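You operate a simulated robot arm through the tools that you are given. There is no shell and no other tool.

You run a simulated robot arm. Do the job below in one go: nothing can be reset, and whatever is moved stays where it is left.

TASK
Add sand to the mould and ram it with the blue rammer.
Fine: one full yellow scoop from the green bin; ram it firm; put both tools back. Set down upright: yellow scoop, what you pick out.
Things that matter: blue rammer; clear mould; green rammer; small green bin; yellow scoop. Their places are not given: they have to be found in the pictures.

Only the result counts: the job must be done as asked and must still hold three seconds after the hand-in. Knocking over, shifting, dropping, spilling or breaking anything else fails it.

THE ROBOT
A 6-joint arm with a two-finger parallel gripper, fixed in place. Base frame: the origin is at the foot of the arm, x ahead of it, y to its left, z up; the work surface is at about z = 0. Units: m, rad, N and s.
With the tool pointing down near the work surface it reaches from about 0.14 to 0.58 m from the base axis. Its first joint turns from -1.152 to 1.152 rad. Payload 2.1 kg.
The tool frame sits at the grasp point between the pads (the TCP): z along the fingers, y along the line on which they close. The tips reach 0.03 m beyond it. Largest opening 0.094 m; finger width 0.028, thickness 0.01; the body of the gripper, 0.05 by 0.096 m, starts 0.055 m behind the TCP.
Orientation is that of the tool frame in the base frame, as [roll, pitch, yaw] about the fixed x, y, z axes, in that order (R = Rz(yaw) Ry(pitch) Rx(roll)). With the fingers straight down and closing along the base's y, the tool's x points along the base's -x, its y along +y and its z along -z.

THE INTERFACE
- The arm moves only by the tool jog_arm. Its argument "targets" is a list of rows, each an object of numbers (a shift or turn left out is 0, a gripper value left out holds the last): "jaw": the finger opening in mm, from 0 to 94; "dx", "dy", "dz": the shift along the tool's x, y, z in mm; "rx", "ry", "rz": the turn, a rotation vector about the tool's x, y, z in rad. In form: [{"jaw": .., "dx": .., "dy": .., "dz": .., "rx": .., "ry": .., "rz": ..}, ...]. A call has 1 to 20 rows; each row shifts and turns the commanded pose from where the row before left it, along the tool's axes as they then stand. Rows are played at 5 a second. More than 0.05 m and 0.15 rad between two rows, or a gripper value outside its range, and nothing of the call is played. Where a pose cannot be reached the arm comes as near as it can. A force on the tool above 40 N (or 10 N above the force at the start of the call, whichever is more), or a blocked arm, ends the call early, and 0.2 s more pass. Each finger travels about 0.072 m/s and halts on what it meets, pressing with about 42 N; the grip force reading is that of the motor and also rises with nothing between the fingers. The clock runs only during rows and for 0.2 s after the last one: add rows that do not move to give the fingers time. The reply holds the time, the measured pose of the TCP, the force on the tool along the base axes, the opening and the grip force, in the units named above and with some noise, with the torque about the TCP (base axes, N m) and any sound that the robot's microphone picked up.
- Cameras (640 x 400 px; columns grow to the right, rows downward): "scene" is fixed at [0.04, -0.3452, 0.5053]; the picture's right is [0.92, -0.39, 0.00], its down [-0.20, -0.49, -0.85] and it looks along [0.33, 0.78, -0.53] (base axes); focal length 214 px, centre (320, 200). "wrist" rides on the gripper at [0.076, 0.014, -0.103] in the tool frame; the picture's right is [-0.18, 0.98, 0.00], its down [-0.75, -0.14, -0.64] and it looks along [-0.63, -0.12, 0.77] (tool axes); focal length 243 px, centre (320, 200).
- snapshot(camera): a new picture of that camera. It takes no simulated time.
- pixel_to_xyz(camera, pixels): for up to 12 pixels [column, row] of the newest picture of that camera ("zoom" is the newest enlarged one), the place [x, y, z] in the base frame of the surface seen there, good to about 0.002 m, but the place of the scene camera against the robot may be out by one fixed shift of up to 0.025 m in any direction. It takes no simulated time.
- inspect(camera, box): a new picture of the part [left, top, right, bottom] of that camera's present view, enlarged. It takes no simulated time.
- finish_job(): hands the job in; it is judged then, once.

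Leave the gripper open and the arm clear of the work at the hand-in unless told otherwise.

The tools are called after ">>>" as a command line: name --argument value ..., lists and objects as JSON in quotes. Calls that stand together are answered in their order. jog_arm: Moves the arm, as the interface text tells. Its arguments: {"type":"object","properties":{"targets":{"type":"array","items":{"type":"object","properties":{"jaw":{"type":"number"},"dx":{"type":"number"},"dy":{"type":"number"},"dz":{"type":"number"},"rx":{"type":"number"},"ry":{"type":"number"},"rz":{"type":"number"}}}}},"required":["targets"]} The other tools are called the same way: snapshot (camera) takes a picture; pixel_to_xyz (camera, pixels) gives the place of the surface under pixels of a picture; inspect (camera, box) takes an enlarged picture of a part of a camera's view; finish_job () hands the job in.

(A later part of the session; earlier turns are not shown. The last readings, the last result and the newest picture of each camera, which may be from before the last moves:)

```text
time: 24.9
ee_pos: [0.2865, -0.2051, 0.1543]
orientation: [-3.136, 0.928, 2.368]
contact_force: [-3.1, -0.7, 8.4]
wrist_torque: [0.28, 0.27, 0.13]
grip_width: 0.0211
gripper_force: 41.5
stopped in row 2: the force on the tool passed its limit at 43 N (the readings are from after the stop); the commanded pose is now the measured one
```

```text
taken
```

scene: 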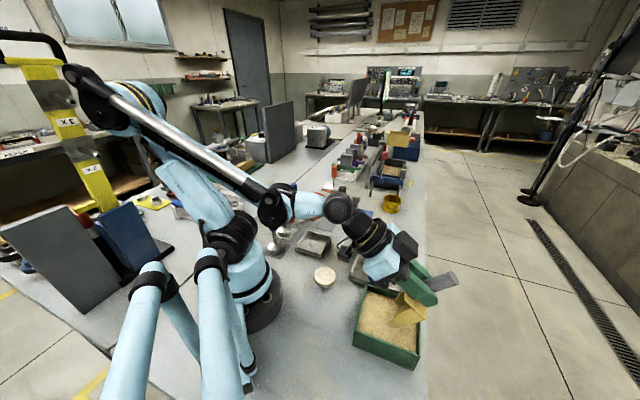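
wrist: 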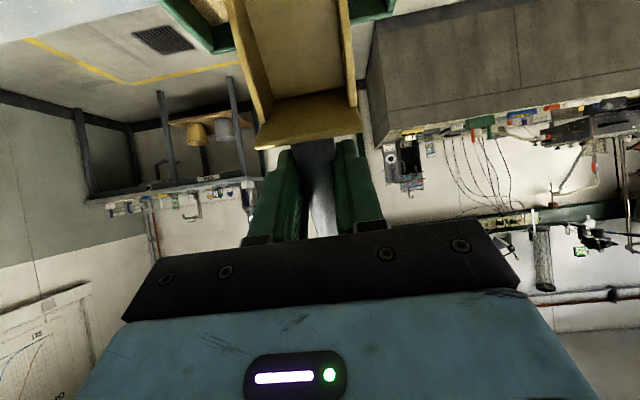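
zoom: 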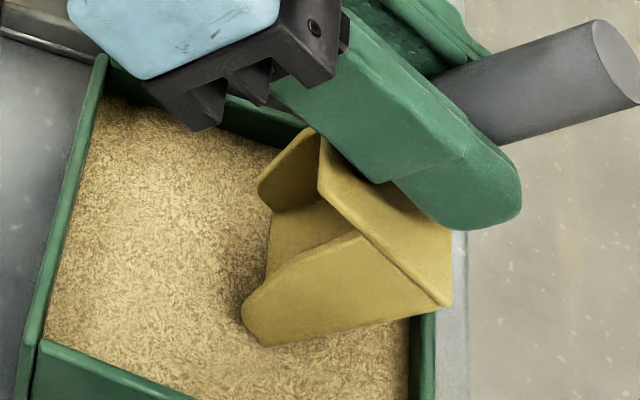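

The contact torques point to the lip corner on the +x+y side of the scoop. I'll measure the lip's real height and look for the other lip corner.

>>> inspect --camera "scene" --box '[380, 295, 410, 335]'

>>> pixel_to_xyz --camera "zoom" --pixels '[[250, 270], [240, 290], [235, 300], [255, 310], [270, 312], [280, 300], [290, 310], [225, 290], [300, 100], [260, 90], [250, 110], [255, 180]]'

```text
10.00 times, centred on (395, 315) of scene
```

zoom: 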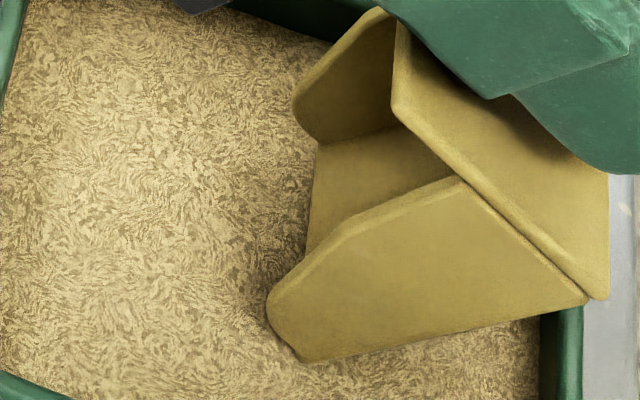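

```text
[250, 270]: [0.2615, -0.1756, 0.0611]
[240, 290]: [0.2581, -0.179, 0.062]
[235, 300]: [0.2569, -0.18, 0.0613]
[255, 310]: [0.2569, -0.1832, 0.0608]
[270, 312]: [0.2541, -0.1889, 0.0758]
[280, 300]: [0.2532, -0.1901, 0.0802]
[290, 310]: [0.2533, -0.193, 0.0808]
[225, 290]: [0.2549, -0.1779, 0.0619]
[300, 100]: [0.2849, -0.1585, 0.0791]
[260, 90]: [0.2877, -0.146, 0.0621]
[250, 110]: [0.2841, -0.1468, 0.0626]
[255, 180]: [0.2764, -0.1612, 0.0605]
```

>>> pixel_to_xyz --camera "zoom" --pixels '[[300, 356], [302, 350], [306, 345], [312, 354], [296, 352], [292, 345], [312, 240], [318, 230], [325, 235], [322, 150], [320, 200], [305, 362]]'

```text
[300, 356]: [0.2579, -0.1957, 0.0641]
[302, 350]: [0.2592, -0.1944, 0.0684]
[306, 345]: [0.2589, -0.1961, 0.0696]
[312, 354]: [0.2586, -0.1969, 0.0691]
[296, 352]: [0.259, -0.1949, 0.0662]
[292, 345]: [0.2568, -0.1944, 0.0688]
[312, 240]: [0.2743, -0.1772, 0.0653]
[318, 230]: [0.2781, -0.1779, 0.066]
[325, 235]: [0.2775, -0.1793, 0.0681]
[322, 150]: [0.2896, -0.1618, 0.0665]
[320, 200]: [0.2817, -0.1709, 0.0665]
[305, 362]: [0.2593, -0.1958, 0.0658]
```

The lip rests only 3–4 mm above the visible sand surface, so the sand itself is resisting. I'll press in very small steps (0.5 mm) to learn how it resists.

>>> jog_arm --targets '[{"dx": 0}, {"dx": 0.4}, {"dx": 0.4}, {"dx": 0}, {"dx": 0}]'

>>> jog_arm --targets '[{"dx": 0.4}, {"dx": 0.4}, {"dx": 0.4}, {"dx": 0}, {"dx": 0}]'

```text
time: 26.1
ee_pos: [0.2873, -0.2055, 0.1535]
orientation: [-3.136, 0.928, 2.367]
contact_force: [0.4, -4.3, 23.9]
wrist_torque: [-0.02, 0.09, 0.04]
grip_width: 0.0209
gripper_force: 42.4
```

```text
time: 27.3
ee_pos: [0.2864, -0.2057, 0.1534]
orientation: [-3.137, 0.931, 2.366]
contact_force: [3.9, -3.5, 33.3]
wrist_torque: [0.13, 0.16, 0.03]
grip_width: 0.0208
gripper_force: 41.9
```

The force climbs to 33 N with almost no movement, so pressing down is not how to enter. I'll back off a few mm along the mouth, then look at the sand where the lip pressed.

>>> jog_arm --targets '[{"dx": -5}, {"dx": -10}, {"dx": -15, "dz": -10}, {"dx": -15, "dz": -15}, {"dx": 0}]'

>>> inspect --camera "scene" --box '[350, 270, 430, 370]'

>>> inspect --camera "scene" --box '[375, 275, 425, 345]'

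```text
time: 28.5
ee_pos: [0.2919, -0.209, 0.2033]
orientation: [-3.136, 0.927, 2.364]
contact_force: [0.2, 0.0, -1.2]
wrist_torque: [0.03, 0.0, 0.02]
grip_width: 0.0209
gripper_force: 41.7
```

```text
4.00 times, centred on (390, 320) of scene
```

zoom: 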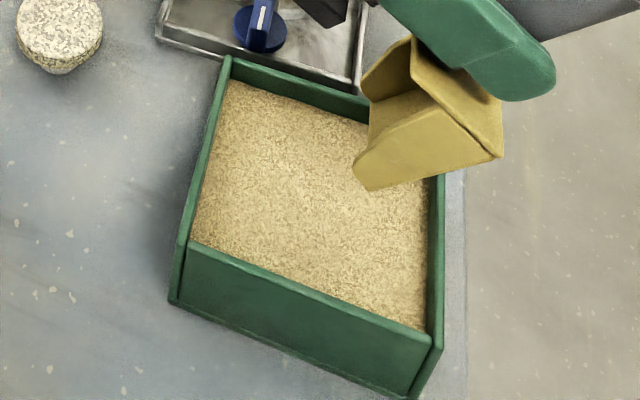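

```text
5.71 times, centred on (400, 310) of scene
```

zoom: 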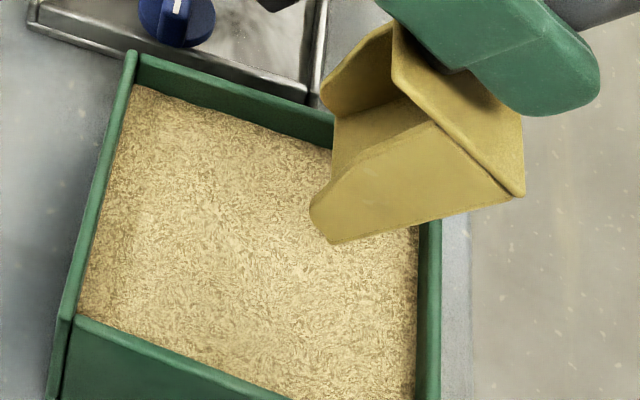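

The sand shows no mark and the bin has not moved. I'll try a flatter cutting angle: pitch 30°, sliding the lip in along its own floor plane. First I'll re-pose just above the surface.

>>> jog_arm --targets '[{"ry": 0.1343, "rz": 0.008}, {"ry": 0.1343}, {"ry": 0.1343}, {"dx": 0.5, "dz": 15, "dy": -1}, {"dx": 0.5, "dz": 15, "dy": -1}, {"dx": 0.5, "dz": 16}, {"dx": 0.5, "dz": 16}, {"dx": 0}]'

>>> inspect --camera "scene" --box '[375, 275, 425, 345]'

```text
time: 30.3
ee_pos: [0.3103, -0.2309, 0.1484]
orientation: [3.138, 0.523, 2.356]
contact_force: [-0.1, 0.7, -0.7]
wrist_torque: [-0.01, 0.0, 0.02]
grip_width: 0.0208
gripper_force: 42.1
```

```text
5.71 times, centred on (400, 310) of scene
```

zoom: 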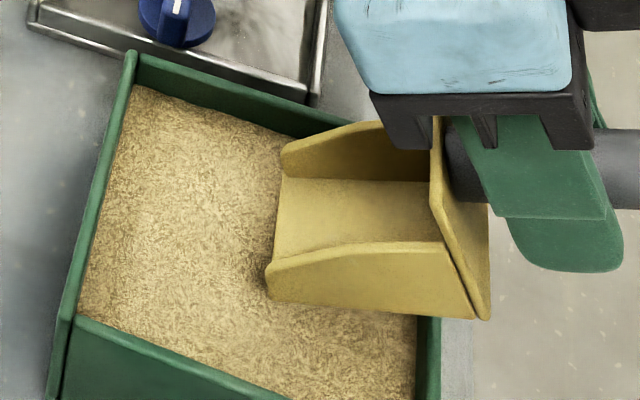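

The lip hangs centred above the sand at about z 0.06. I'll go down 10 mm, then slide forward-down along the floor plane in 2 mm steps.

>>> jog_arm --targets '[{"dx": 2.5, "dz": 4.3}, {"dx": 2.5, "dz": 4.3}, {"dx": 2}, {"dx": 2}, {"dx": 2}, {"dx": 2}, {"dx": 2}, {"dx": 2}, {"dx": 2}, {"dx": 2}, {"dx": 0}]'

>>> inspect --camera "scene" --box '[375, 275, 425, 345]'

```text
time: 31.6
ee_pos: [0.3077, -0.2284, 0.1385]
orientation: [3.141, 0.532, 2.357]
contact_force: [-1.3, -0.7, 9.1]
wrist_torque: [0.34, 0.51, 0.07]
grip_width: 0.0209
gripper_force: 41.8
stopped in row 6: the force on the tool passed its limit at 44 N (the readings are from after the stop); the commanded pose is now the measured one
```

```text
5.71 times, centred on (400, 310) of scene
```

zoom: 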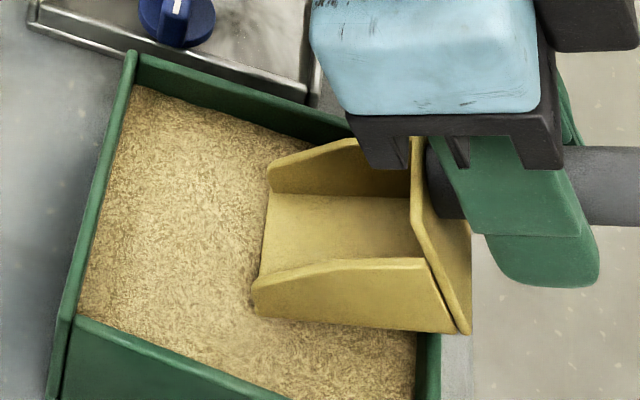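

It stopped again with the lip at the surface and centred contact. I'll test dragging the lip forward horizontally with this light contact, to see whether the sand flows into the mouth.

>>> jog_arm --targets '[{"dx": 1.73, "dz": -1}, {"dx": 1.73, "dz": -1}, {"dx": 1.73, "dz": -1}, {"dx": 1.73, "dz": -1}, {"dx": 1.73, "dz": -1}, {"dx": 1.73, "dz": -1}, {"dx": 1.73, "dz": -1}, {"dx": 1.73, "dz": -1}, {"dx": 0}]'

>>> inspect --camera "scene" --box '[375, 275, 425, 345]'

```text
time: 33.6
ee_pos: [0.2972, -0.2174, 0.137]
orientation: [3.14, 0.533, 2.357]
contact_force: [0.3, 0.2, -1.3]
wrist_torque: [0.01, -0.04, 0.01]
grip_width: 0.021
gripper_force: 41.8
```

```text
5.71 times, centred on (400, 310) of scene
```

zoom: 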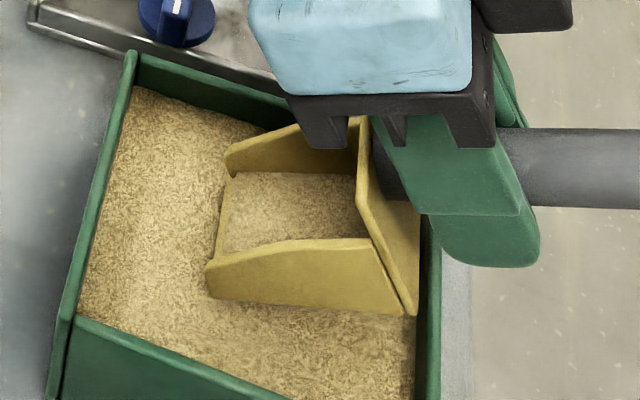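

The scoop has taken sand. I'll sweep further forward to fill it: the lip is at about 15 mm past the bin centre and the wall is at 50 mm.

>>> jog_arm --targets '[{"dx": 1.73, "dz": -1}, {"dx": 1.73, "dz": -1}, {"dx": 1.73, "dz": -1}, {"dx": 1.73, "dz": -1}, {"dx": 1.73, "dz": -1}, {"dx": 1.73, "dz": -1}, {"dx": 0}]'

>>> inspect --camera "scene" --box '[375, 275, 425, 345]'

>>> pixel_to_xyz --camera "zoom" --pixels '[[250, 240], [300, 220], [260, 200], [320, 190], [230, 215], [270, 255], [220, 300], [205, 290], [240, 170], [100, 250], [370, 250], [340, 200]]'

```text
time: 35.2
ee_pos: [0.2898, -0.2088, 0.1366]
orientation: [3.14, 0.533, 2.355]
contact_force: [0.3, 0.3, -2.0]
wrist_torque: [-0.07, -0.04, -0.01]
grip_width: 0.0206
gripper_force: 42.2
```

```text
5.71 times, centred on (400, 310) of scene
```

zoom: 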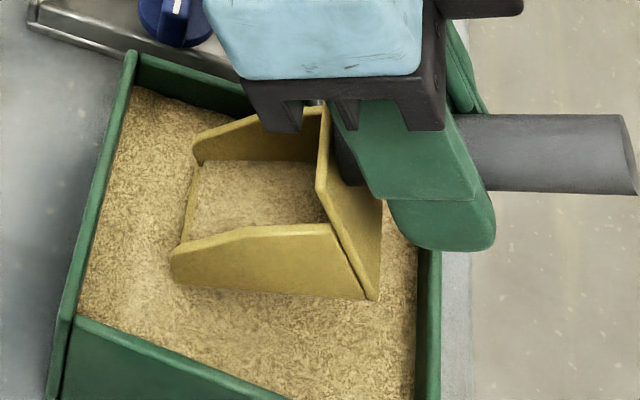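

```text
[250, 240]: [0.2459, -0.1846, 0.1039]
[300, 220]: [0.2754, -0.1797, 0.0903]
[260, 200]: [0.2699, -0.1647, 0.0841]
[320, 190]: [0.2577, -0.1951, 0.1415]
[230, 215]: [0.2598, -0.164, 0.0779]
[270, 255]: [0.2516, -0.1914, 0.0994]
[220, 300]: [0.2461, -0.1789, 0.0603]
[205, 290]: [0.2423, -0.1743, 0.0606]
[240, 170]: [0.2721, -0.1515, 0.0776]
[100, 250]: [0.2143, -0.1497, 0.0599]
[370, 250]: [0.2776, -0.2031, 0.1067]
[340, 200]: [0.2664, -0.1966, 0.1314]
```

The sand lies as a thin layer of about 3–4 mm parallel to the scoop floor, so it's only partly full. There's about 15 mm of stroke left, so I'll continue the sweep while lowering slightly.

>>> jog_arm --targets '[{"dx": 1.95, "dz": -0.6}, {"dx": 1.95, "dz": -0.6}, {"dx": 1.95, "dz": -0.6}, {"dx": 1.95, "dz": -0.6}, {"dx": 1.95, "dz": -0.6}, {"dx": 0}]'

>>> inspect --camera "scene" --box '[365, 275, 415, 345]'

```text
time: 36.4
ee_pos: [0.2845, -0.2043, 0.1373]
orientation: [3.141, 0.54, 2.356]
contact_force: [-0.2, 0.3, 8.9]
wrist_torque: [0.43, 0.49, -0.02]
grip_width: 0.0209
gripper_force: 42.0
stopped in row 5: the force on the tool passed its limit at 43 N (the readings are from after the stop); the commanded pose is now the measured one
```

```text
5.71 times, centred on (390, 310) of scene
```

zoom: 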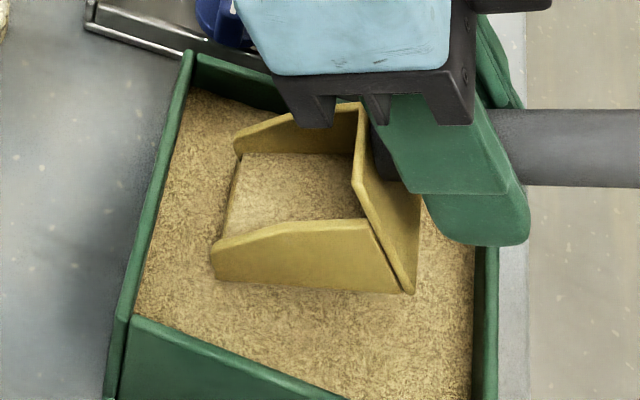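

The layer now reaches the lip. I'll measure the sand's thickness in the scoop.

>>> pixel_to_xyz --camera "zoom" --pixels '[[240, 215], [260, 200], [280, 190], [300, 190], [320, 190], [340, 185], [350, 195], [240, 235], [300, 225], [245, 175], [290, 170], [340, 165]]'

>>> snapshot --camera "wrist"

>>> inspect --camera "wrist" --box '[200, 0, 400, 160]'

```text
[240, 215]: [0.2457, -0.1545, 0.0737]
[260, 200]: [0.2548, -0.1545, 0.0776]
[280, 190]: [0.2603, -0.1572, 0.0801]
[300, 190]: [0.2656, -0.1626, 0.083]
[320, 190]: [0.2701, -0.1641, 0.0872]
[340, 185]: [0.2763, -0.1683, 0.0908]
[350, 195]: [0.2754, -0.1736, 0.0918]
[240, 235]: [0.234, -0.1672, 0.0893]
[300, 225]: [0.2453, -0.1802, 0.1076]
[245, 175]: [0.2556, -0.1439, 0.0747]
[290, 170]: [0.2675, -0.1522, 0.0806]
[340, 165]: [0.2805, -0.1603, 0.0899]
```

```text
taken
```

wrist: 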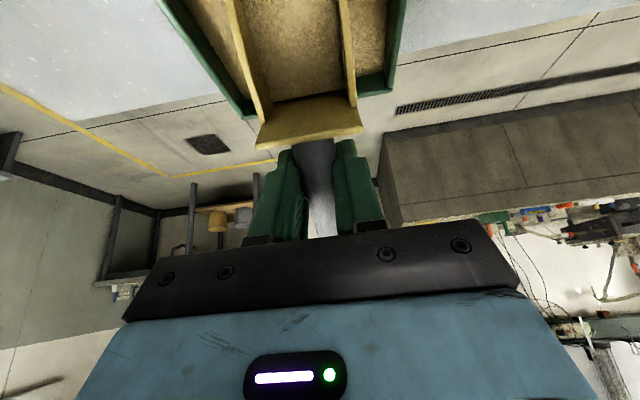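

```text
2.50 times, centred on (300, 80) of wrist
```

zoom: 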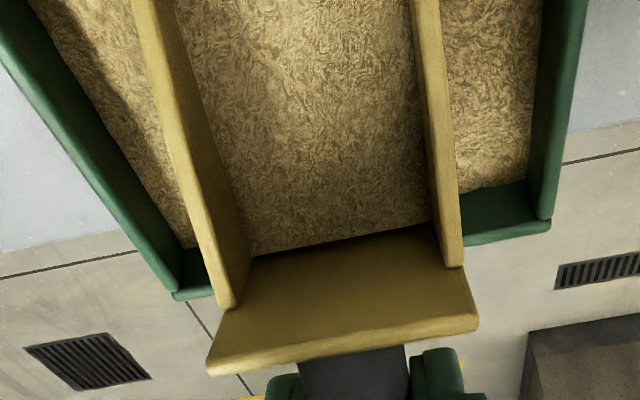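

>>> pixel_to_xyz --camera "zoom" --pixels '[[330, 225], [330, 180], [320, 130], [310, 80], [300, 30], [290, 5], [340, 240], [260, 230], [220, 290], [160, 60], [430, 60], [450, 250]]'

```text
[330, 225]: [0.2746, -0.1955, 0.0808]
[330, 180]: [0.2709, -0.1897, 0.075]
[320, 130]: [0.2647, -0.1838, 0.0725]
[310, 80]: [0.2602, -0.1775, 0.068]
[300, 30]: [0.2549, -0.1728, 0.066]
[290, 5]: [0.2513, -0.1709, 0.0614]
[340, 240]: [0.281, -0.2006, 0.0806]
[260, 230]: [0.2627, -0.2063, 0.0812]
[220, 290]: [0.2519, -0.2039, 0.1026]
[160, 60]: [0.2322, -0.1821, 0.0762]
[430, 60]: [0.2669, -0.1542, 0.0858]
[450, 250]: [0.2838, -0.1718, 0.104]
```

The sand in the scoop is only about 3 mm thick and the walls stand about 19 mm above the floor, so it's roughly a fifth full. Each sweep adds some. I'll lift slightly, go back, touch the sand again and make another forward sweep with firmer contact.

>>> jog_arm --targets '[{"dx": -4, "dz": -6.9}, {"dx": -16.5, "dz": 9.7}, {"dx": -16.5, "dz": 9.7}, {"dx": 2, "dz": 3.5}, {"dx": 1, "dz": 1.7}, {"dx": 0}]'

>>> snapshot --camera "wrist"

>>> inspect --camera "wrist" --box '[200, 0, 400, 160]'

>>> inspect --camera "scene" --box '[365, 275, 415, 345]'

```text
time: 37.8
ee_pos: [0.3109, -0.2306, 0.1383]
orientation: [3.139, 0.54, 2.356]
contact_force: [-0.2, 0.4, -0.8]
wrist_torque: [-0.04, 0.01, -0.02]
grip_width: 0.021
gripper_force: 42.3
```

```text
taken
```

wrist: 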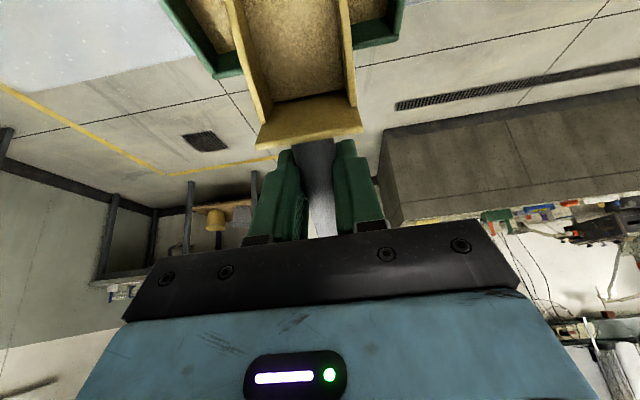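

```text
2.50 times, centred on (300, 80) of wrist
```

zoom: 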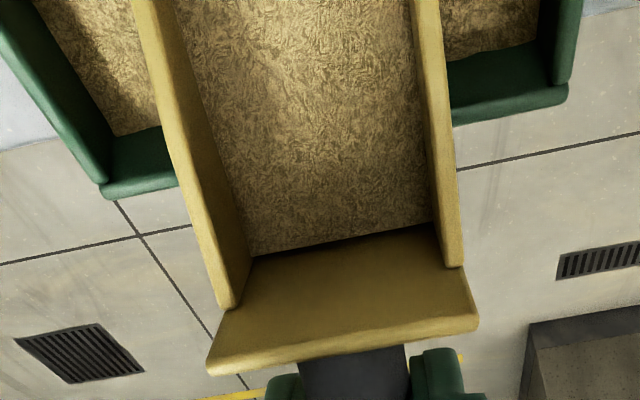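

```text
5.71 times, centred on (390, 310) of scene
```

zoom: 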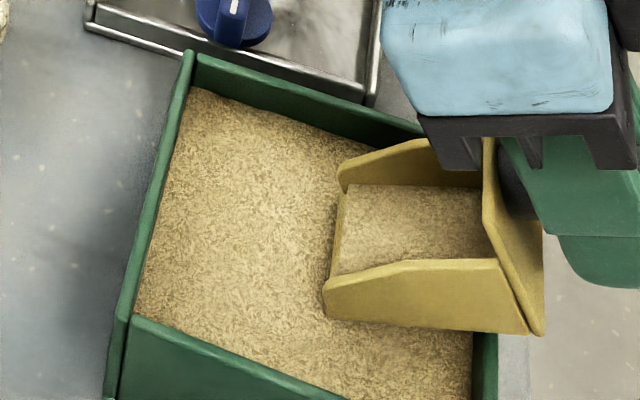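

The layer stayed in place. Now I'll press down about 2 mm to touch, then sweep 34 mm forward horizontally.

>>> jog_arm --targets '[{"dx": 0.5, "dz": 0.9}, {"dx": 0.5, "dz": 0.9}, {"dx": 0}]'

>>> jog_arm --targets '[{"dx": 1.72, "dz": -1.03}, {"dx": 1.72, "dz": -1.03}, {"dx": 1.72, "dz": -1.03}, {"dx": 1.72, "dz": -1.03}, {"dx": 1.72, "dz": -1.03}, {"dx": 1.72, "dz": -1.03}, {"dx": 1.72, "dz": -1.03}, {"dx": 1.72, "dz": -1.03}, {"dx": 1.72, "dz": -1.03}, {"dx": 1.72, "dz": -1.03}, {"dx": 1.72, "dz": -1.03}, {"dx": 1.72, "dz": -1.03}, {"dx": 1.72, "dz": -1.03}, {"dx": 1.72, "dz": -1.03}, {"dx": 1.72, "dz": -1.03}, {"dx": 1.72, "dz": -1.03}, {"dx": 0}]'

>>> snapshot --camera "wrist"

>>> inspect --camera "wrist" --box '[200, 0, 400, 160]'

>>> pixel_to_xyz --camera "zoom" --pixels '[[330, 225], [330, 180], [320, 130], [310, 80], [300, 30], [290, 5]]'

>>> inspect --camera "scene" --box '[365, 275, 415, 345]'

```text
time: 38.6
ee_pos: [0.3113, -0.2315, 0.1374]
orientation: [3.138, 0.542, 2.356]
contact_force: [-1.0, 1.1, 7.1]
wrist_torque: [0.45, 0.44, 0.0]
grip_width: 0.0212
gripper_force: 42.0
```

```text
time: 42.2
ee_pos: [0.2897, -0.2088, 0.1357]
orientation: [3.139, 0.543, 2.356]
contact_force: [0.0, 0.5, -1.7]
wrist_torque: [-0.03, -0.03, 0.0]
grip_width: 0.0209
gripper_force: 41.3
```

```text
taken
```

wrist: 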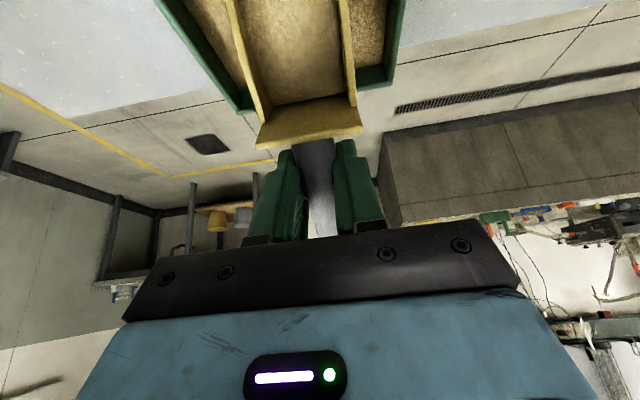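

```text
2.50 times, centred on (300, 80) of wrist
```

zoom: 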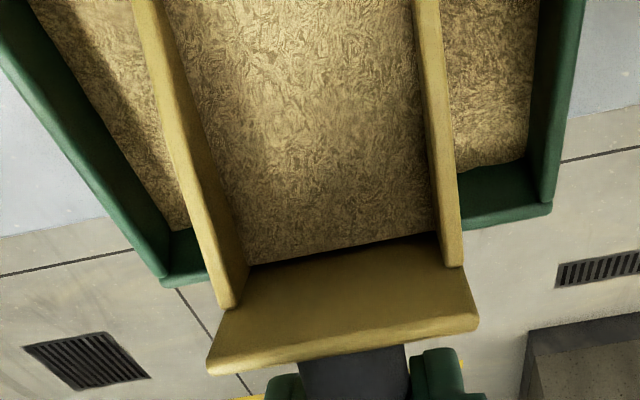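

```text
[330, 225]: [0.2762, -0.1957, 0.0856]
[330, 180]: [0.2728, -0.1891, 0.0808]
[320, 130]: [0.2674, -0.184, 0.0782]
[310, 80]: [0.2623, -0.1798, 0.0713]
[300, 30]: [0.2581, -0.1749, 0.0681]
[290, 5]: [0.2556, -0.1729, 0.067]
```

```text
5.71 times, centred on (390, 310) of scene
```

zoom: 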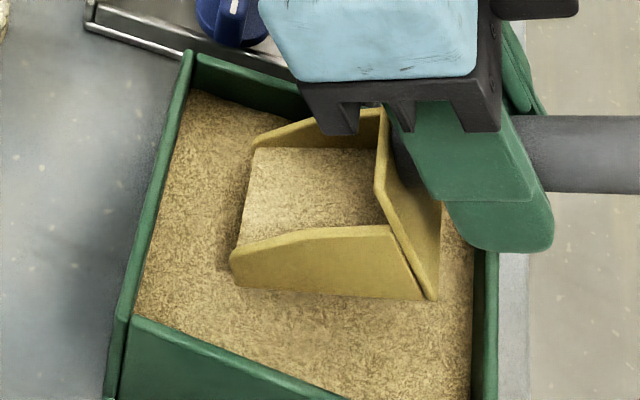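

Much better: the sand is now about 11 mm thick over the scoop floor, up from 3 mm. I'll finish this stroke for 12 mm more and look again.

>>> jog_arm --targets '[{"dx": 1.72, "dz": -1.03}, {"dx": 1.72, "dz": -1.03}, {"dx": 1.72, "dz": -1.03}, {"dx": 1.72, "dz": -1.03}, {"dx": 1.72, "dz": -1.03}, {"dx": 1.72, "dz": -1.03}, {"dx": 0}]'

>>> snapshot --camera "wrist"

>>> inspect --camera "wrist" --box '[200, 0, 400, 160]'

>>> pixel_to_xyz --camera "zoom" --pixels '[[330, 225], [330, 180], [320, 130], [310, 80], [300, 30], [290, 5]]'

>>> inspect --camera "scene" --box '[365, 275, 415, 345]'

```text
time: 43.8
ee_pos: [0.2817, -0.2008, 0.136]
orientation: [3.139, 0.541, 2.356]
contact_force: [0.2, 1.0, -2.0]
wrist_torque: [-0.01, -0.03, -0.01]
grip_width: 0.0208
gripper_force: 41.6
```

```text
taken
```

wrist: 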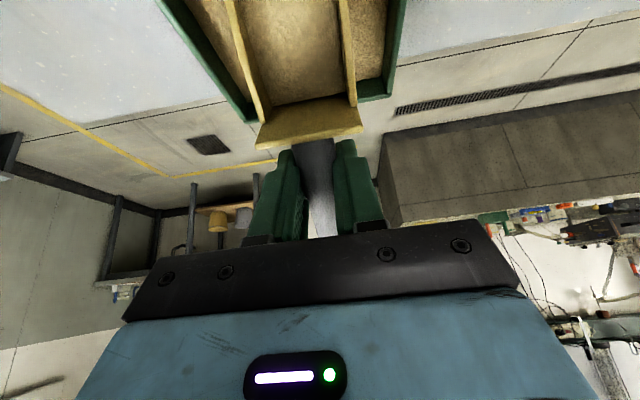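

```text
2.50 times, centred on (300, 80) of wrist
```

zoom: 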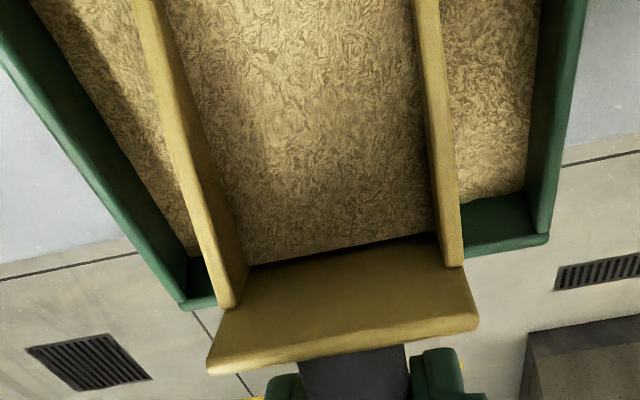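

```text
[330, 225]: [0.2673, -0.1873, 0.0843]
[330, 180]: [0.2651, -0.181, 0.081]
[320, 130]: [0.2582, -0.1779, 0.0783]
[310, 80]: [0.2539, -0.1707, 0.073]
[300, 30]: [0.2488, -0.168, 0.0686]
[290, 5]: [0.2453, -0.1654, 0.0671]
```

```text
5.71 times, centred on (390, 310) of scene
```

zoom: 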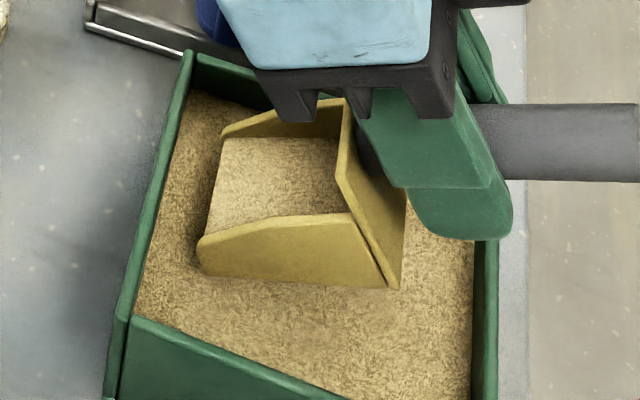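

The level barely changed (lz ≈ 0.033), so it may be near its cap. To be sure it's full I'll make one more back-and-sweep pass.

>>> jog_arm --targets '[{"dx": -4, "dz": -6.9}, {"dx": -17.2, "dz": 10.3}, {"dx": -17.2, "dz": 10.3}, {"dx": -3, "dz": 1.8}, {"dx": 2, "dz": 3.4}, {"dx": 1.2, "dz": 2.1}, {"dx": 0.5, "dz": 0.9}, {"dx": 0.5, "dz": 0.9}, {"dx": 0}]'

```text
time: 45.8
ee_pos: [0.3121, -0.2319, 0.1353]
orientation: [3.137, 0.541, 2.356]
contact_force: [0.2, 0.1, -1.0]
wrist_torque: [-0.02, -0.04, 0.03]
grip_width: 0.0211
gripper_force: 41.5
```

There's no contact yet at z 0.1353. I'll press a little more until it touches, then sweep.

>>> jog_arm --targets '[{"dx": 0.5, "dz": 0.9}, {"dx": 0.5, "dz": 0.9}, {"dx": 0.5, "dz": 0.9}, {"dx": 0}]'

>>> jog_arm --targets '[{"dx": 1.72, "dz": -1.03}, {"dx": 1.72, "dz": -1.03}, {"dx": 1.72, "dz": -1.03}, {"dx": 1.72, "dz": -1.03}, {"dx": 1.72, "dz": -1.03}, {"dx": 1.72, "dz": -1.03}, {"dx": 1.72, "dz": -1.03}, {"dx": 1.72, "dz": -1.03}, {"dx": 1.72, "dz": -1.03}, {"dx": 1.72, "dz": -1.03}, {"dx": 1.72, "dz": -1.03}, {"dx": 1.72, "dz": -1.03}, {"dx": 1.72, "dz": -1.03}, {"dx": 1.72, "dz": -1.03}, {"dx": 1.72, "dz": -1.03}, {"dx": 1.72, "dz": -1.03}, {"dx": 1.72, "dz": -1.03}, {"dx": 1.72, "dz": -1.03}, {"dx": 0}]'

>>> snapshot --camera "wrist"

>>> inspect --camera "wrist" --box '[200, 0, 400, 160]'

>>> pixel_to_xyz --camera "zoom" --pixels '[[330, 225], [330, 180], [320, 130], [310, 80], [300, 30], [290, 5]]'

>>> inspect --camera "scene" --box '[365, 275, 415, 345]'

```text
time: 46.8
ee_pos: [0.3127, -0.2334, 0.1342]
orientation: [3.14, 0.548, 2.358]
contact_force: [-1.4, -0.7, 8.3]
wrist_torque: [0.42, 0.49, 0.06]
grip_width: 0.021
gripper_force: 42.1
stopped in row 4: the force on the tool passed its limit at 41 N (the readings are from after the stop); the commanded pose is now the measured one
```

```text
time: 50.8
ee_pos: [0.2867, -0.2077, 0.1327]
orientation: [3.14, 0.548, 2.358]
contact_force: [0.0, 0.6, -1.3]
wrist_torque: [-0.02, 0.01, -0.02]
grip_width: 0.0212
gripper_force: 41.8
```

```text
taken
```

wrist: 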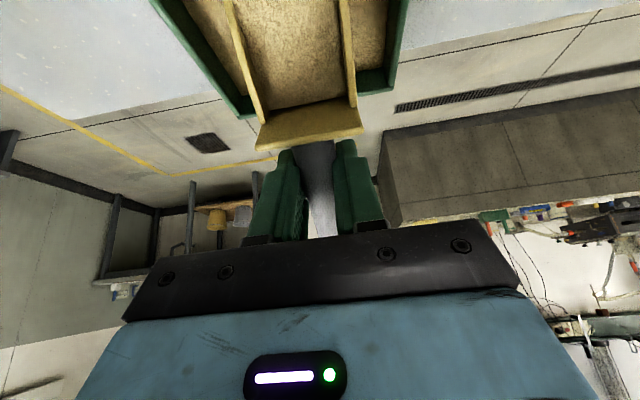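

```text
2.50 times, centred on (300, 80) of wrist
```

zoom: 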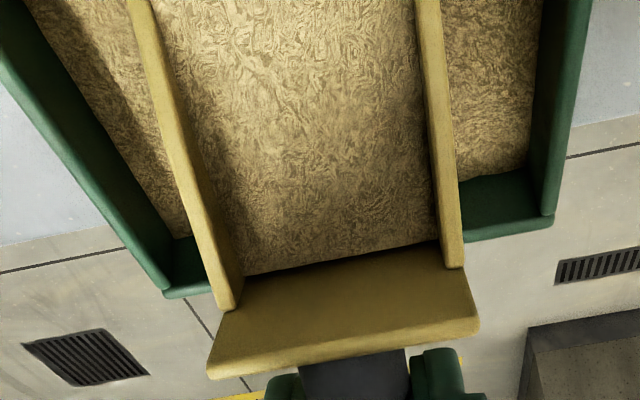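

```text
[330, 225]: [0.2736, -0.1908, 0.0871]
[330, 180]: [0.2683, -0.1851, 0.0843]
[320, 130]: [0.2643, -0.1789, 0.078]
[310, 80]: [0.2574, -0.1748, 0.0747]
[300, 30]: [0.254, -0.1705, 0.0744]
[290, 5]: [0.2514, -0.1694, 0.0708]
```

```text
5.71 times, centred on (390, 310) of scene
```

zoom: 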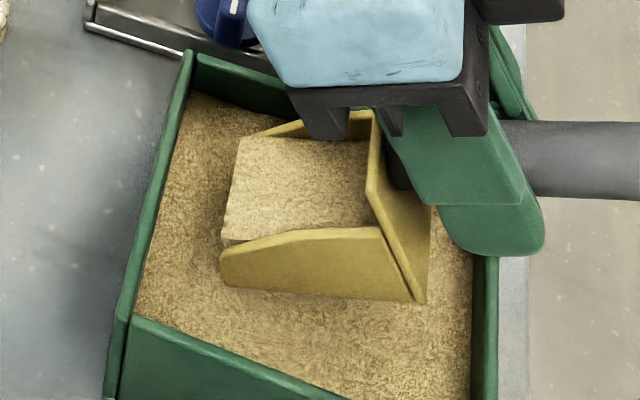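

The sand is now about 18 mm thick, nearly level with the front of the walls. I'll use the last 10 mm of this stroke and see whether the level still rises or is capped.

>>> jog_arm --targets '[{"dx": 1.72, "dz": -1.03}, {"dx": 1.72, "dz": -1.03}, {"dx": 1.72, "dz": -1.03}, {"dx": 1.72, "dz": -1.03}, {"dx": 1.72, "dz": -1.03}, {"dx": 0}]'

>>> snapshot --camera "wrist"

>>> inspect --camera "wrist" --box '[200, 0, 400, 160]'

>>> pixel_to_xyz --camera "zoom" --pixels '[[330, 225], [330, 180], [320, 130], [310, 80], [300, 30], [290, 5], [430, 60], [425, 10], [140, 10], [165, 80], [190, 170], [445, 150]]'

```text
time: 52.2
ee_pos: [0.2803, -0.2012, 0.1321]
orientation: [3.139, 0.548, 2.358]
contact_force: [3.7, -5.3, 12.1]
wrist_torque: [0.15, 0.17, 0.01]
grip_width: 0.0209
gripper_force: 41.6
```

```text
taken
```

wrist: 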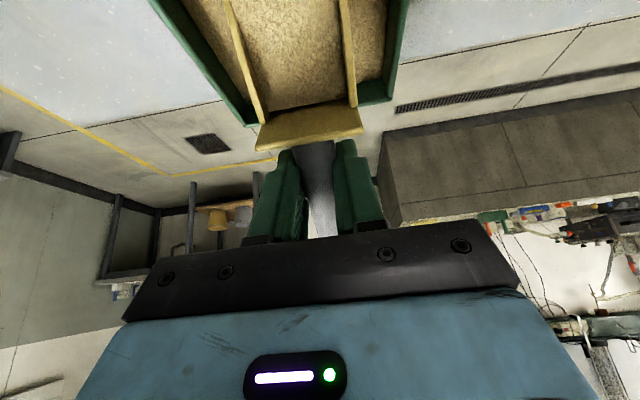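

```text
2.50 times, centred on (300, 80) of wrist
```

zoom: 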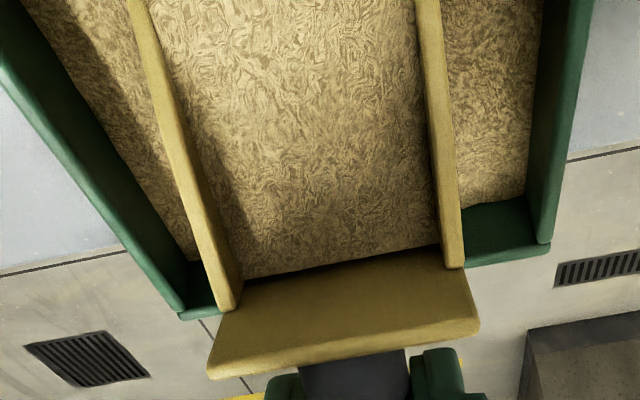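

```text
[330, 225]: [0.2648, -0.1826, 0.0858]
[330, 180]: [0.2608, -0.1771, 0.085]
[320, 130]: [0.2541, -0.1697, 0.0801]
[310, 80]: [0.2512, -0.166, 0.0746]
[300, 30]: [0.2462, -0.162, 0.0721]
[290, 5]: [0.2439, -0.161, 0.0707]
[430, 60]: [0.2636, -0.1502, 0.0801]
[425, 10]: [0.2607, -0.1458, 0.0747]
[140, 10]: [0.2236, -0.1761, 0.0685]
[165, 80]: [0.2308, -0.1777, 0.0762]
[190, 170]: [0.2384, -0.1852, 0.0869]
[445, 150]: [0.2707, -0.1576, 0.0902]
```

The level still rose (20 mm thick) and the wall tops are 4–6 mm higher, so it's not full yet. The lip is now close to the far wall with a light horizontal push. I'll lift off, go back and do one more pass.

>>> jog_arm --targets '[{"dx": -4, "dz": -6.9}, {"dx": -17.2, "dz": 10.3}, {"dx": -17.2, "dz": 10.3}, {"dx": -1, "dz": 0.5}, {"dx": 2, "dz": 3.4}, {"dx": 1.5, "dz": 2.6}, {"dx": 0.5, "dz": 0.9}, {"dx": 0.4, "dz": 0.7}, {"dx": 0}]'

>>> snapshot --camera "wrist"

```text
time: 54.2
ee_pos: [0.3104, -0.23, 0.1313]
orientation: [3.141, 0.548, 2.358]
contact_force: [-1.2, 0.2, 1.6]
wrist_torque: [0.14, 0.16, 0.07]
grip_width: 0.0208
gripper_force: 41.6
```

```text
taken
```

wrist: 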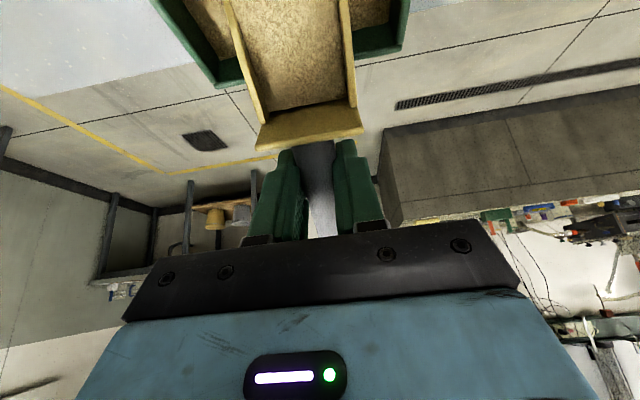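

I have light contact. Pressing half a millimetre more and sweeping 26 mm.

>>> jog_arm --targets '[{"dx": 0.3, "dz": 0.5}, {"dx": 1.72, "dz": -1.03}, {"dx": 1.72, "dz": -1.03}, {"dx": 1.72, "dz": -1.03}, {"dx": 1.72, "dz": -1.03}, {"dx": 1.72, "dz": -1.03}, {"dx": 1.72, "dz": -1.03}, {"dx": 1.72, "dz": -1.03}, {"dx": 1.72, "dz": -1.03}, {"dx": 1.72, "dz": -1.03}, {"dx": 1.72, "dz": -1.03}, {"dx": 1.72, "dz": -1.03}, {"dx": 1.72, "dz": -1.03}, {"dx": 1.72, "dz": -1.03}, {"dx": 0}]'

>>> snapshot --camera "wrist"

>>> inspect --camera "wrist" --box '[200, 0, 400, 160]'

>>> pixel_to_xyz --camera "zoom" --pixels '[[330, 225], [330, 180], [320, 130], [310, 80], [300, 30], [290, 5], [430, 60], [425, 10], [140, 10], [165, 80], [190, 170], [445, 150]]'

>>> inspect --camera "scene" --box '[365, 275, 415, 345]'

```text
time: 57.4
ee_pos: [0.2932, -0.2113, 0.1311]
orientation: [3.14, 0.551, 2.359]
contact_force: [6.2, -8.2, 20.2]
wrist_torque: [0.23, 0.31, 0.05]
grip_width: 0.0211
gripper_force: 41.9
```

```text
taken
```

wrist: 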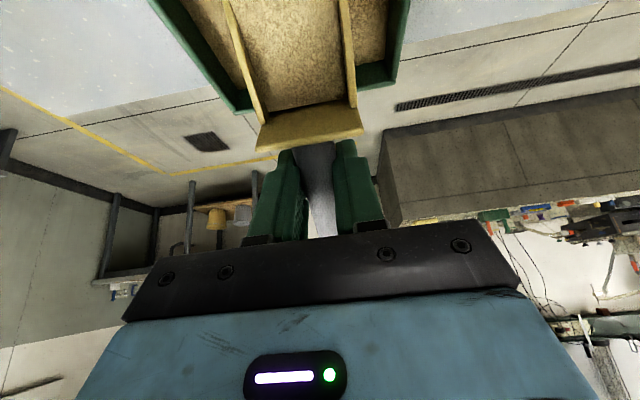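

```text
2.50 times, centred on (300, 80) of wrist
```

zoom: 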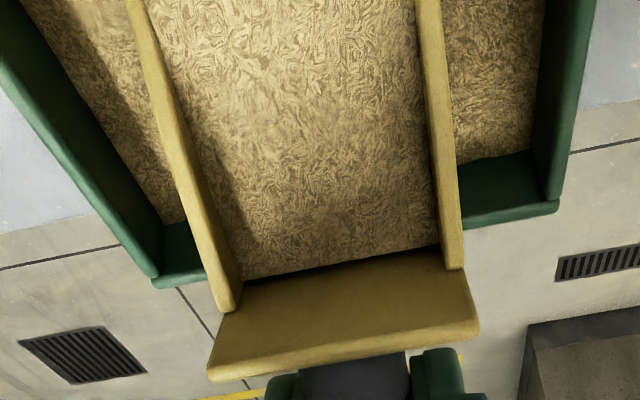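

```text
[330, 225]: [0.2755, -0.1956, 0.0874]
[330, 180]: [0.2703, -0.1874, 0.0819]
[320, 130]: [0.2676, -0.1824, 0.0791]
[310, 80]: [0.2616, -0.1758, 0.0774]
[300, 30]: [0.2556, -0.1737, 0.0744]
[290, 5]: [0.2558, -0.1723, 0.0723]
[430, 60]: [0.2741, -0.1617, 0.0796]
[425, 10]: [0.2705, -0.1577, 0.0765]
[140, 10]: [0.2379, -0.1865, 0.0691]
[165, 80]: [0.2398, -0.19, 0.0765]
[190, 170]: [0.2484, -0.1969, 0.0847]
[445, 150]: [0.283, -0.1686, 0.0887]
```

```text
5.71 times, centred on (390, 310) of scene
```

zoom: 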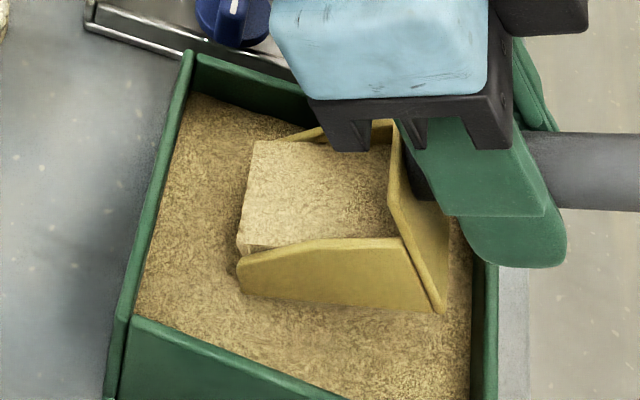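

The level has stopped rising (about 21 mm thick, heaped at the front) and the sand now pushes back, so the scoop is full. I'll lift up and level it over the bin, with the mouth finishing slightly up.

>>> jog_arm --targets '[{"dx": -3, "dz": -4}, {"dx": -4, "dz": -5}, {"dx": -7.9, "dz": -12.8}, {"dx": -10.3, "dz": -5.4, "ry": 0.1378}, {"dx": -9.5, "dz": -6.8, "ry": 0.1378}, {"dx": -8.5, "dz": -8.0, "ry": 0.1378}, {"dx": -7.3, "dz": -9.1, "ry": 0.1378}, {"ry": 0.04}, {"dx": 0}]'

>>> snapshot --camera "scene"

>>> inspect --camera "scene" --box '[350, 230, 450, 370]'

>>> snapshot --camera "wrist"

```text
time: 59.4
ee_pos: [0.309, -0.2294, 0.1963]
orientation: [3.14, -0.045, 2.359]
contact_force: [-0.5, 0.1, -1.6]
wrist_torque: [-0.07, -0.06, -0.01]
grip_width: 0.0212
gripper_force: 42.1
```

```text
taken
```

scene: 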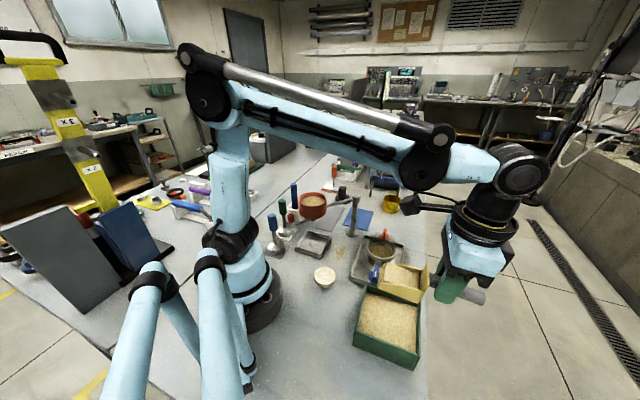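

```text
2.86 times, centred on (400, 300) of scene
```

zoom: 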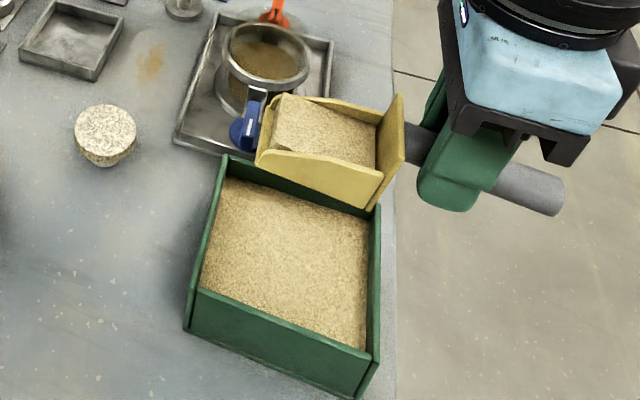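

```text
taken
```

wrist: 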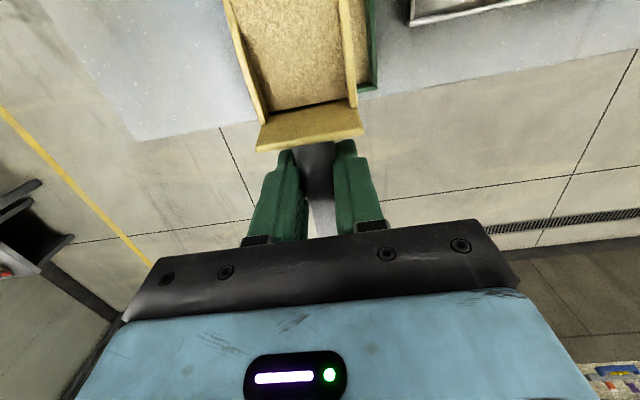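

The scoop is level and full, with clean sand and no spill. The mould is at (0.359, -0.020). I'll level fully, rise, carry gently to a point outward of the mould and turn so the mouth faces the base, keeping the hand away from the hopper when tipping.

>>> jog_arm --targets '[{"dz": -20, "ry": -0.03}, {"dz": -20}, {"dx": 3.35, "dy": 23.6}, {"dx": 3.35, "dy": 23.6}, {"dx": 3.35, "dy": 23.6}, {"dx": 3.35, "dy": 23.6}, {"dx": 3.35, "dy": 23.6}, {"dx": 3.35, "dy": 23.6}, {"dx": 3.35, "dy": 23.6}, {"dx": 3.35, "dy": 23.6}, {"dx": 3.35, "dy": 23.6}, {"dx": 3.35, "dy": 23.6}, {"dx": 3.35, "dy": 23.6}, {"rz": -0.1304}, {"rz": -0.1304}, {"rz": -0.1304}, {"rz": -0.1304}, {"rz": -0.1304}, {"rz": -0.1304}, {"dx": 0}]'

>>> snapshot --camera "scene"

>>> snapshot --camera "wrist"

>>> inspect --camera "scene" --box '[330, 170, 450, 290]'

```text
time: 63.6
ee_pos: [0.4671, -0.0191, 0.2383]
orientation: [3.131, -0.009, 3.142]
contact_force: [1.0, -0.3, -1.4]
wrist_torque: [-0.04, -0.11, -0.05]
grip_width: 0.0211
gripper_force: 41.8
```

```text
taken
```

scene: 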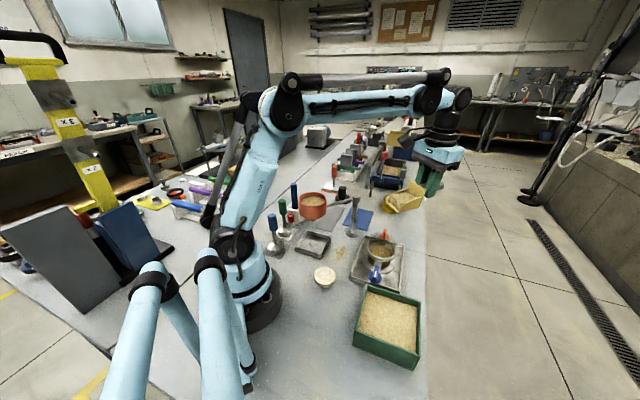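

```text
taken
```

wrist: 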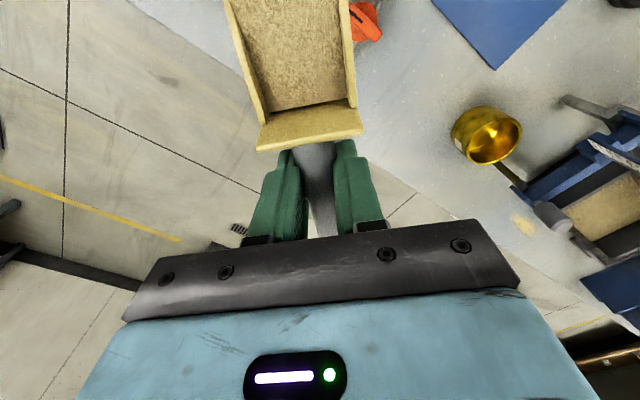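

```text
3.33 times, centred on (390, 230) of scene
```

zoom: 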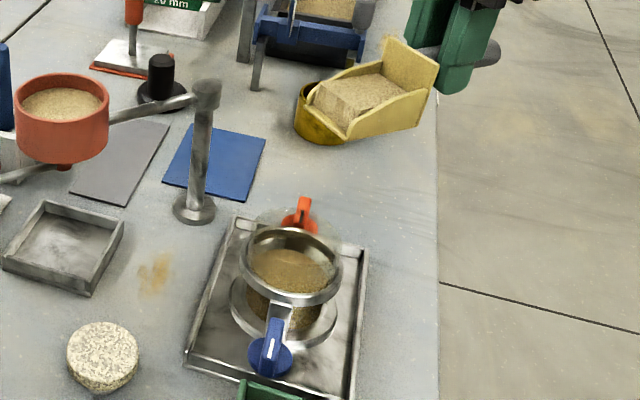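

The scoop is over the mould side, level and loaded. I'll measure the lip and the mould collar in the same camera to align them.

>>> pixel_to_xyz --camera "zoom" --pixels '[[312, 106], [316, 108], [350, 134], [347, 128], [330, 118], [308, 98], [285, 262], [262, 300], [325, 300], [300, 235], [335, 245], [253, 225]]'

>>> inspect --camera "scene" --box '[360, 225, 405, 275]'

>>> inspect --camera "scene" --box '[372, 180, 417, 220]'

```text
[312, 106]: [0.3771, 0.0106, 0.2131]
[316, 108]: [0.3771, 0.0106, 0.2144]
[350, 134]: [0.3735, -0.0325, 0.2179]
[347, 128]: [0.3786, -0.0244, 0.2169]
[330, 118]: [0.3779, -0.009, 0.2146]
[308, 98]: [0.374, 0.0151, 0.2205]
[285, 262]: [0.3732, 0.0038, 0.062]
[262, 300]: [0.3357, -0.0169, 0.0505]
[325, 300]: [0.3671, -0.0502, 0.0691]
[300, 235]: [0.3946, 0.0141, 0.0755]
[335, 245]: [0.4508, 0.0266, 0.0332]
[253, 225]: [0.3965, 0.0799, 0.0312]
```

```text
8.00 times, centred on (382, 250) of scene
```

zoom: 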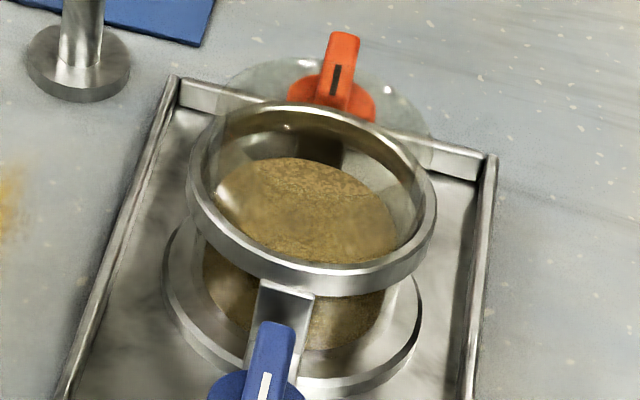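

```text
10.00 times, centred on (394, 200) of scene
```

zoom: 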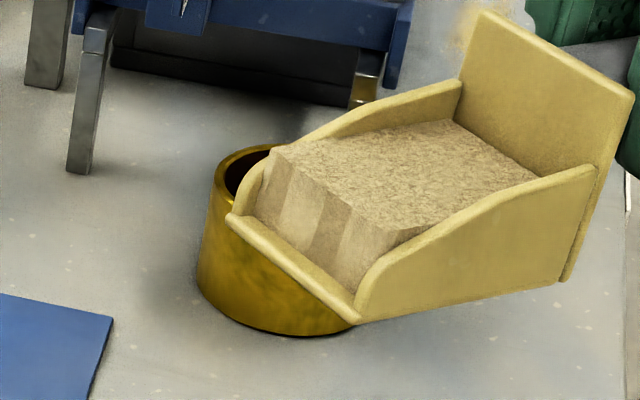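

The scoop is clearly full, and the lip sits at about x 0.369, y -0.019, right over the mould. I'll lower it level so the lip is about 2 cm above the clear collar's top, then check.

>>> jog_arm --targets '[{"dz": 20}, {"dz": 20}, {"dz": 20}, {"dz": 15}, {"dz": 7}, {"dz": 0}]'

>>> inspect --camera "scene" --box '[350, 200, 420, 280]'

```text
time: 65.0
ee_pos: [0.4663, -0.0184, 0.1566]
orientation: [3.13, -0.008, 3.14]
contact_force: [-0.7, -1.2, -2.0]
wrist_torque: [0.0, -0.07, 0.02]
grip_width: 0.0209
gripper_force: 42.0
```

```text
5.00 times, centred on (385, 240) of scene
```

zoom: 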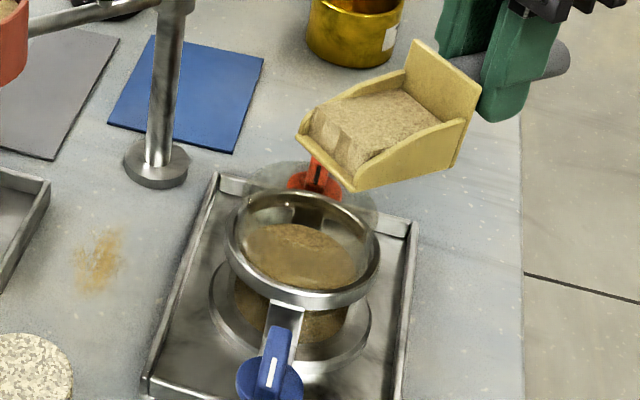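

The geometry looks right, so I'll begin tipping about the lip: 4 steps to about 27°, then look.

>>> jog_arm --targets '[{"dx": 6.05, "dz": -11.65, "ry": -0.12}, {"dx": 6.05, "dz": -11.65, "ry": -0.12}, {"dx": 6.05, "dz": -11.65, "ry": -0.12}, {"dx": 6.05, "dz": -11.65, "ry": -0.12}, {"dx": 0}]'

>>> inspect --camera "scene" --box '[350, 200, 420, 280]'

>>> pixel_to_xyz --camera "zoom" --pixels '[[300, 140], [350, 190], [325, 160], [305, 120], [360, 165], [300, 255], [280, 240], [320, 270], [330, 150], [310, 190], [260, 180], [340, 190]]'

```text
time: 66.2
ee_pos: [0.4344, -0.0198, 0.1981]
orientation: [3.128, 0.473, 3.135]
contact_force: [0.3, 0.5, -1.1]
wrist_torque: [0.01, -0.08, -0.03]
grip_width: 0.0208
gripper_force: 42.2
```

```text
5.00 times, centred on (385, 240) of scene
```

zoom: 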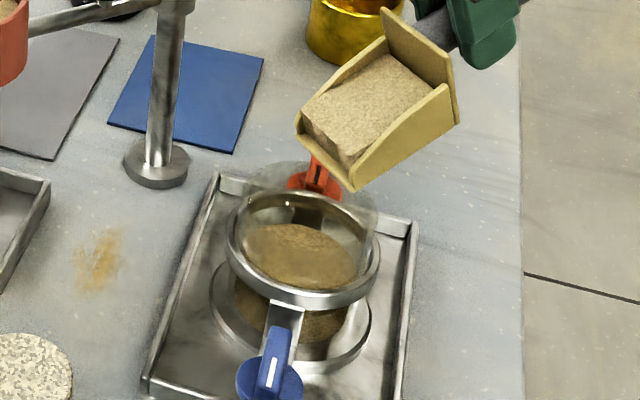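

```text
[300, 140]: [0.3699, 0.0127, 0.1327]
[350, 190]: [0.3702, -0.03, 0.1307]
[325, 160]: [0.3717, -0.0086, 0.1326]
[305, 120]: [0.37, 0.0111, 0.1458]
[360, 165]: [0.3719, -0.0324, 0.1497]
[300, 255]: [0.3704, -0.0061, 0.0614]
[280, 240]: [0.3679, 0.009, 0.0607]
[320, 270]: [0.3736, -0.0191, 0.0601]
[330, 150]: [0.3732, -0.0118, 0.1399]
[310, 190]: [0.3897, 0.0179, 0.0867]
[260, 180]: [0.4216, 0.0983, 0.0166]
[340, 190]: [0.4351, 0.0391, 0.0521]
```

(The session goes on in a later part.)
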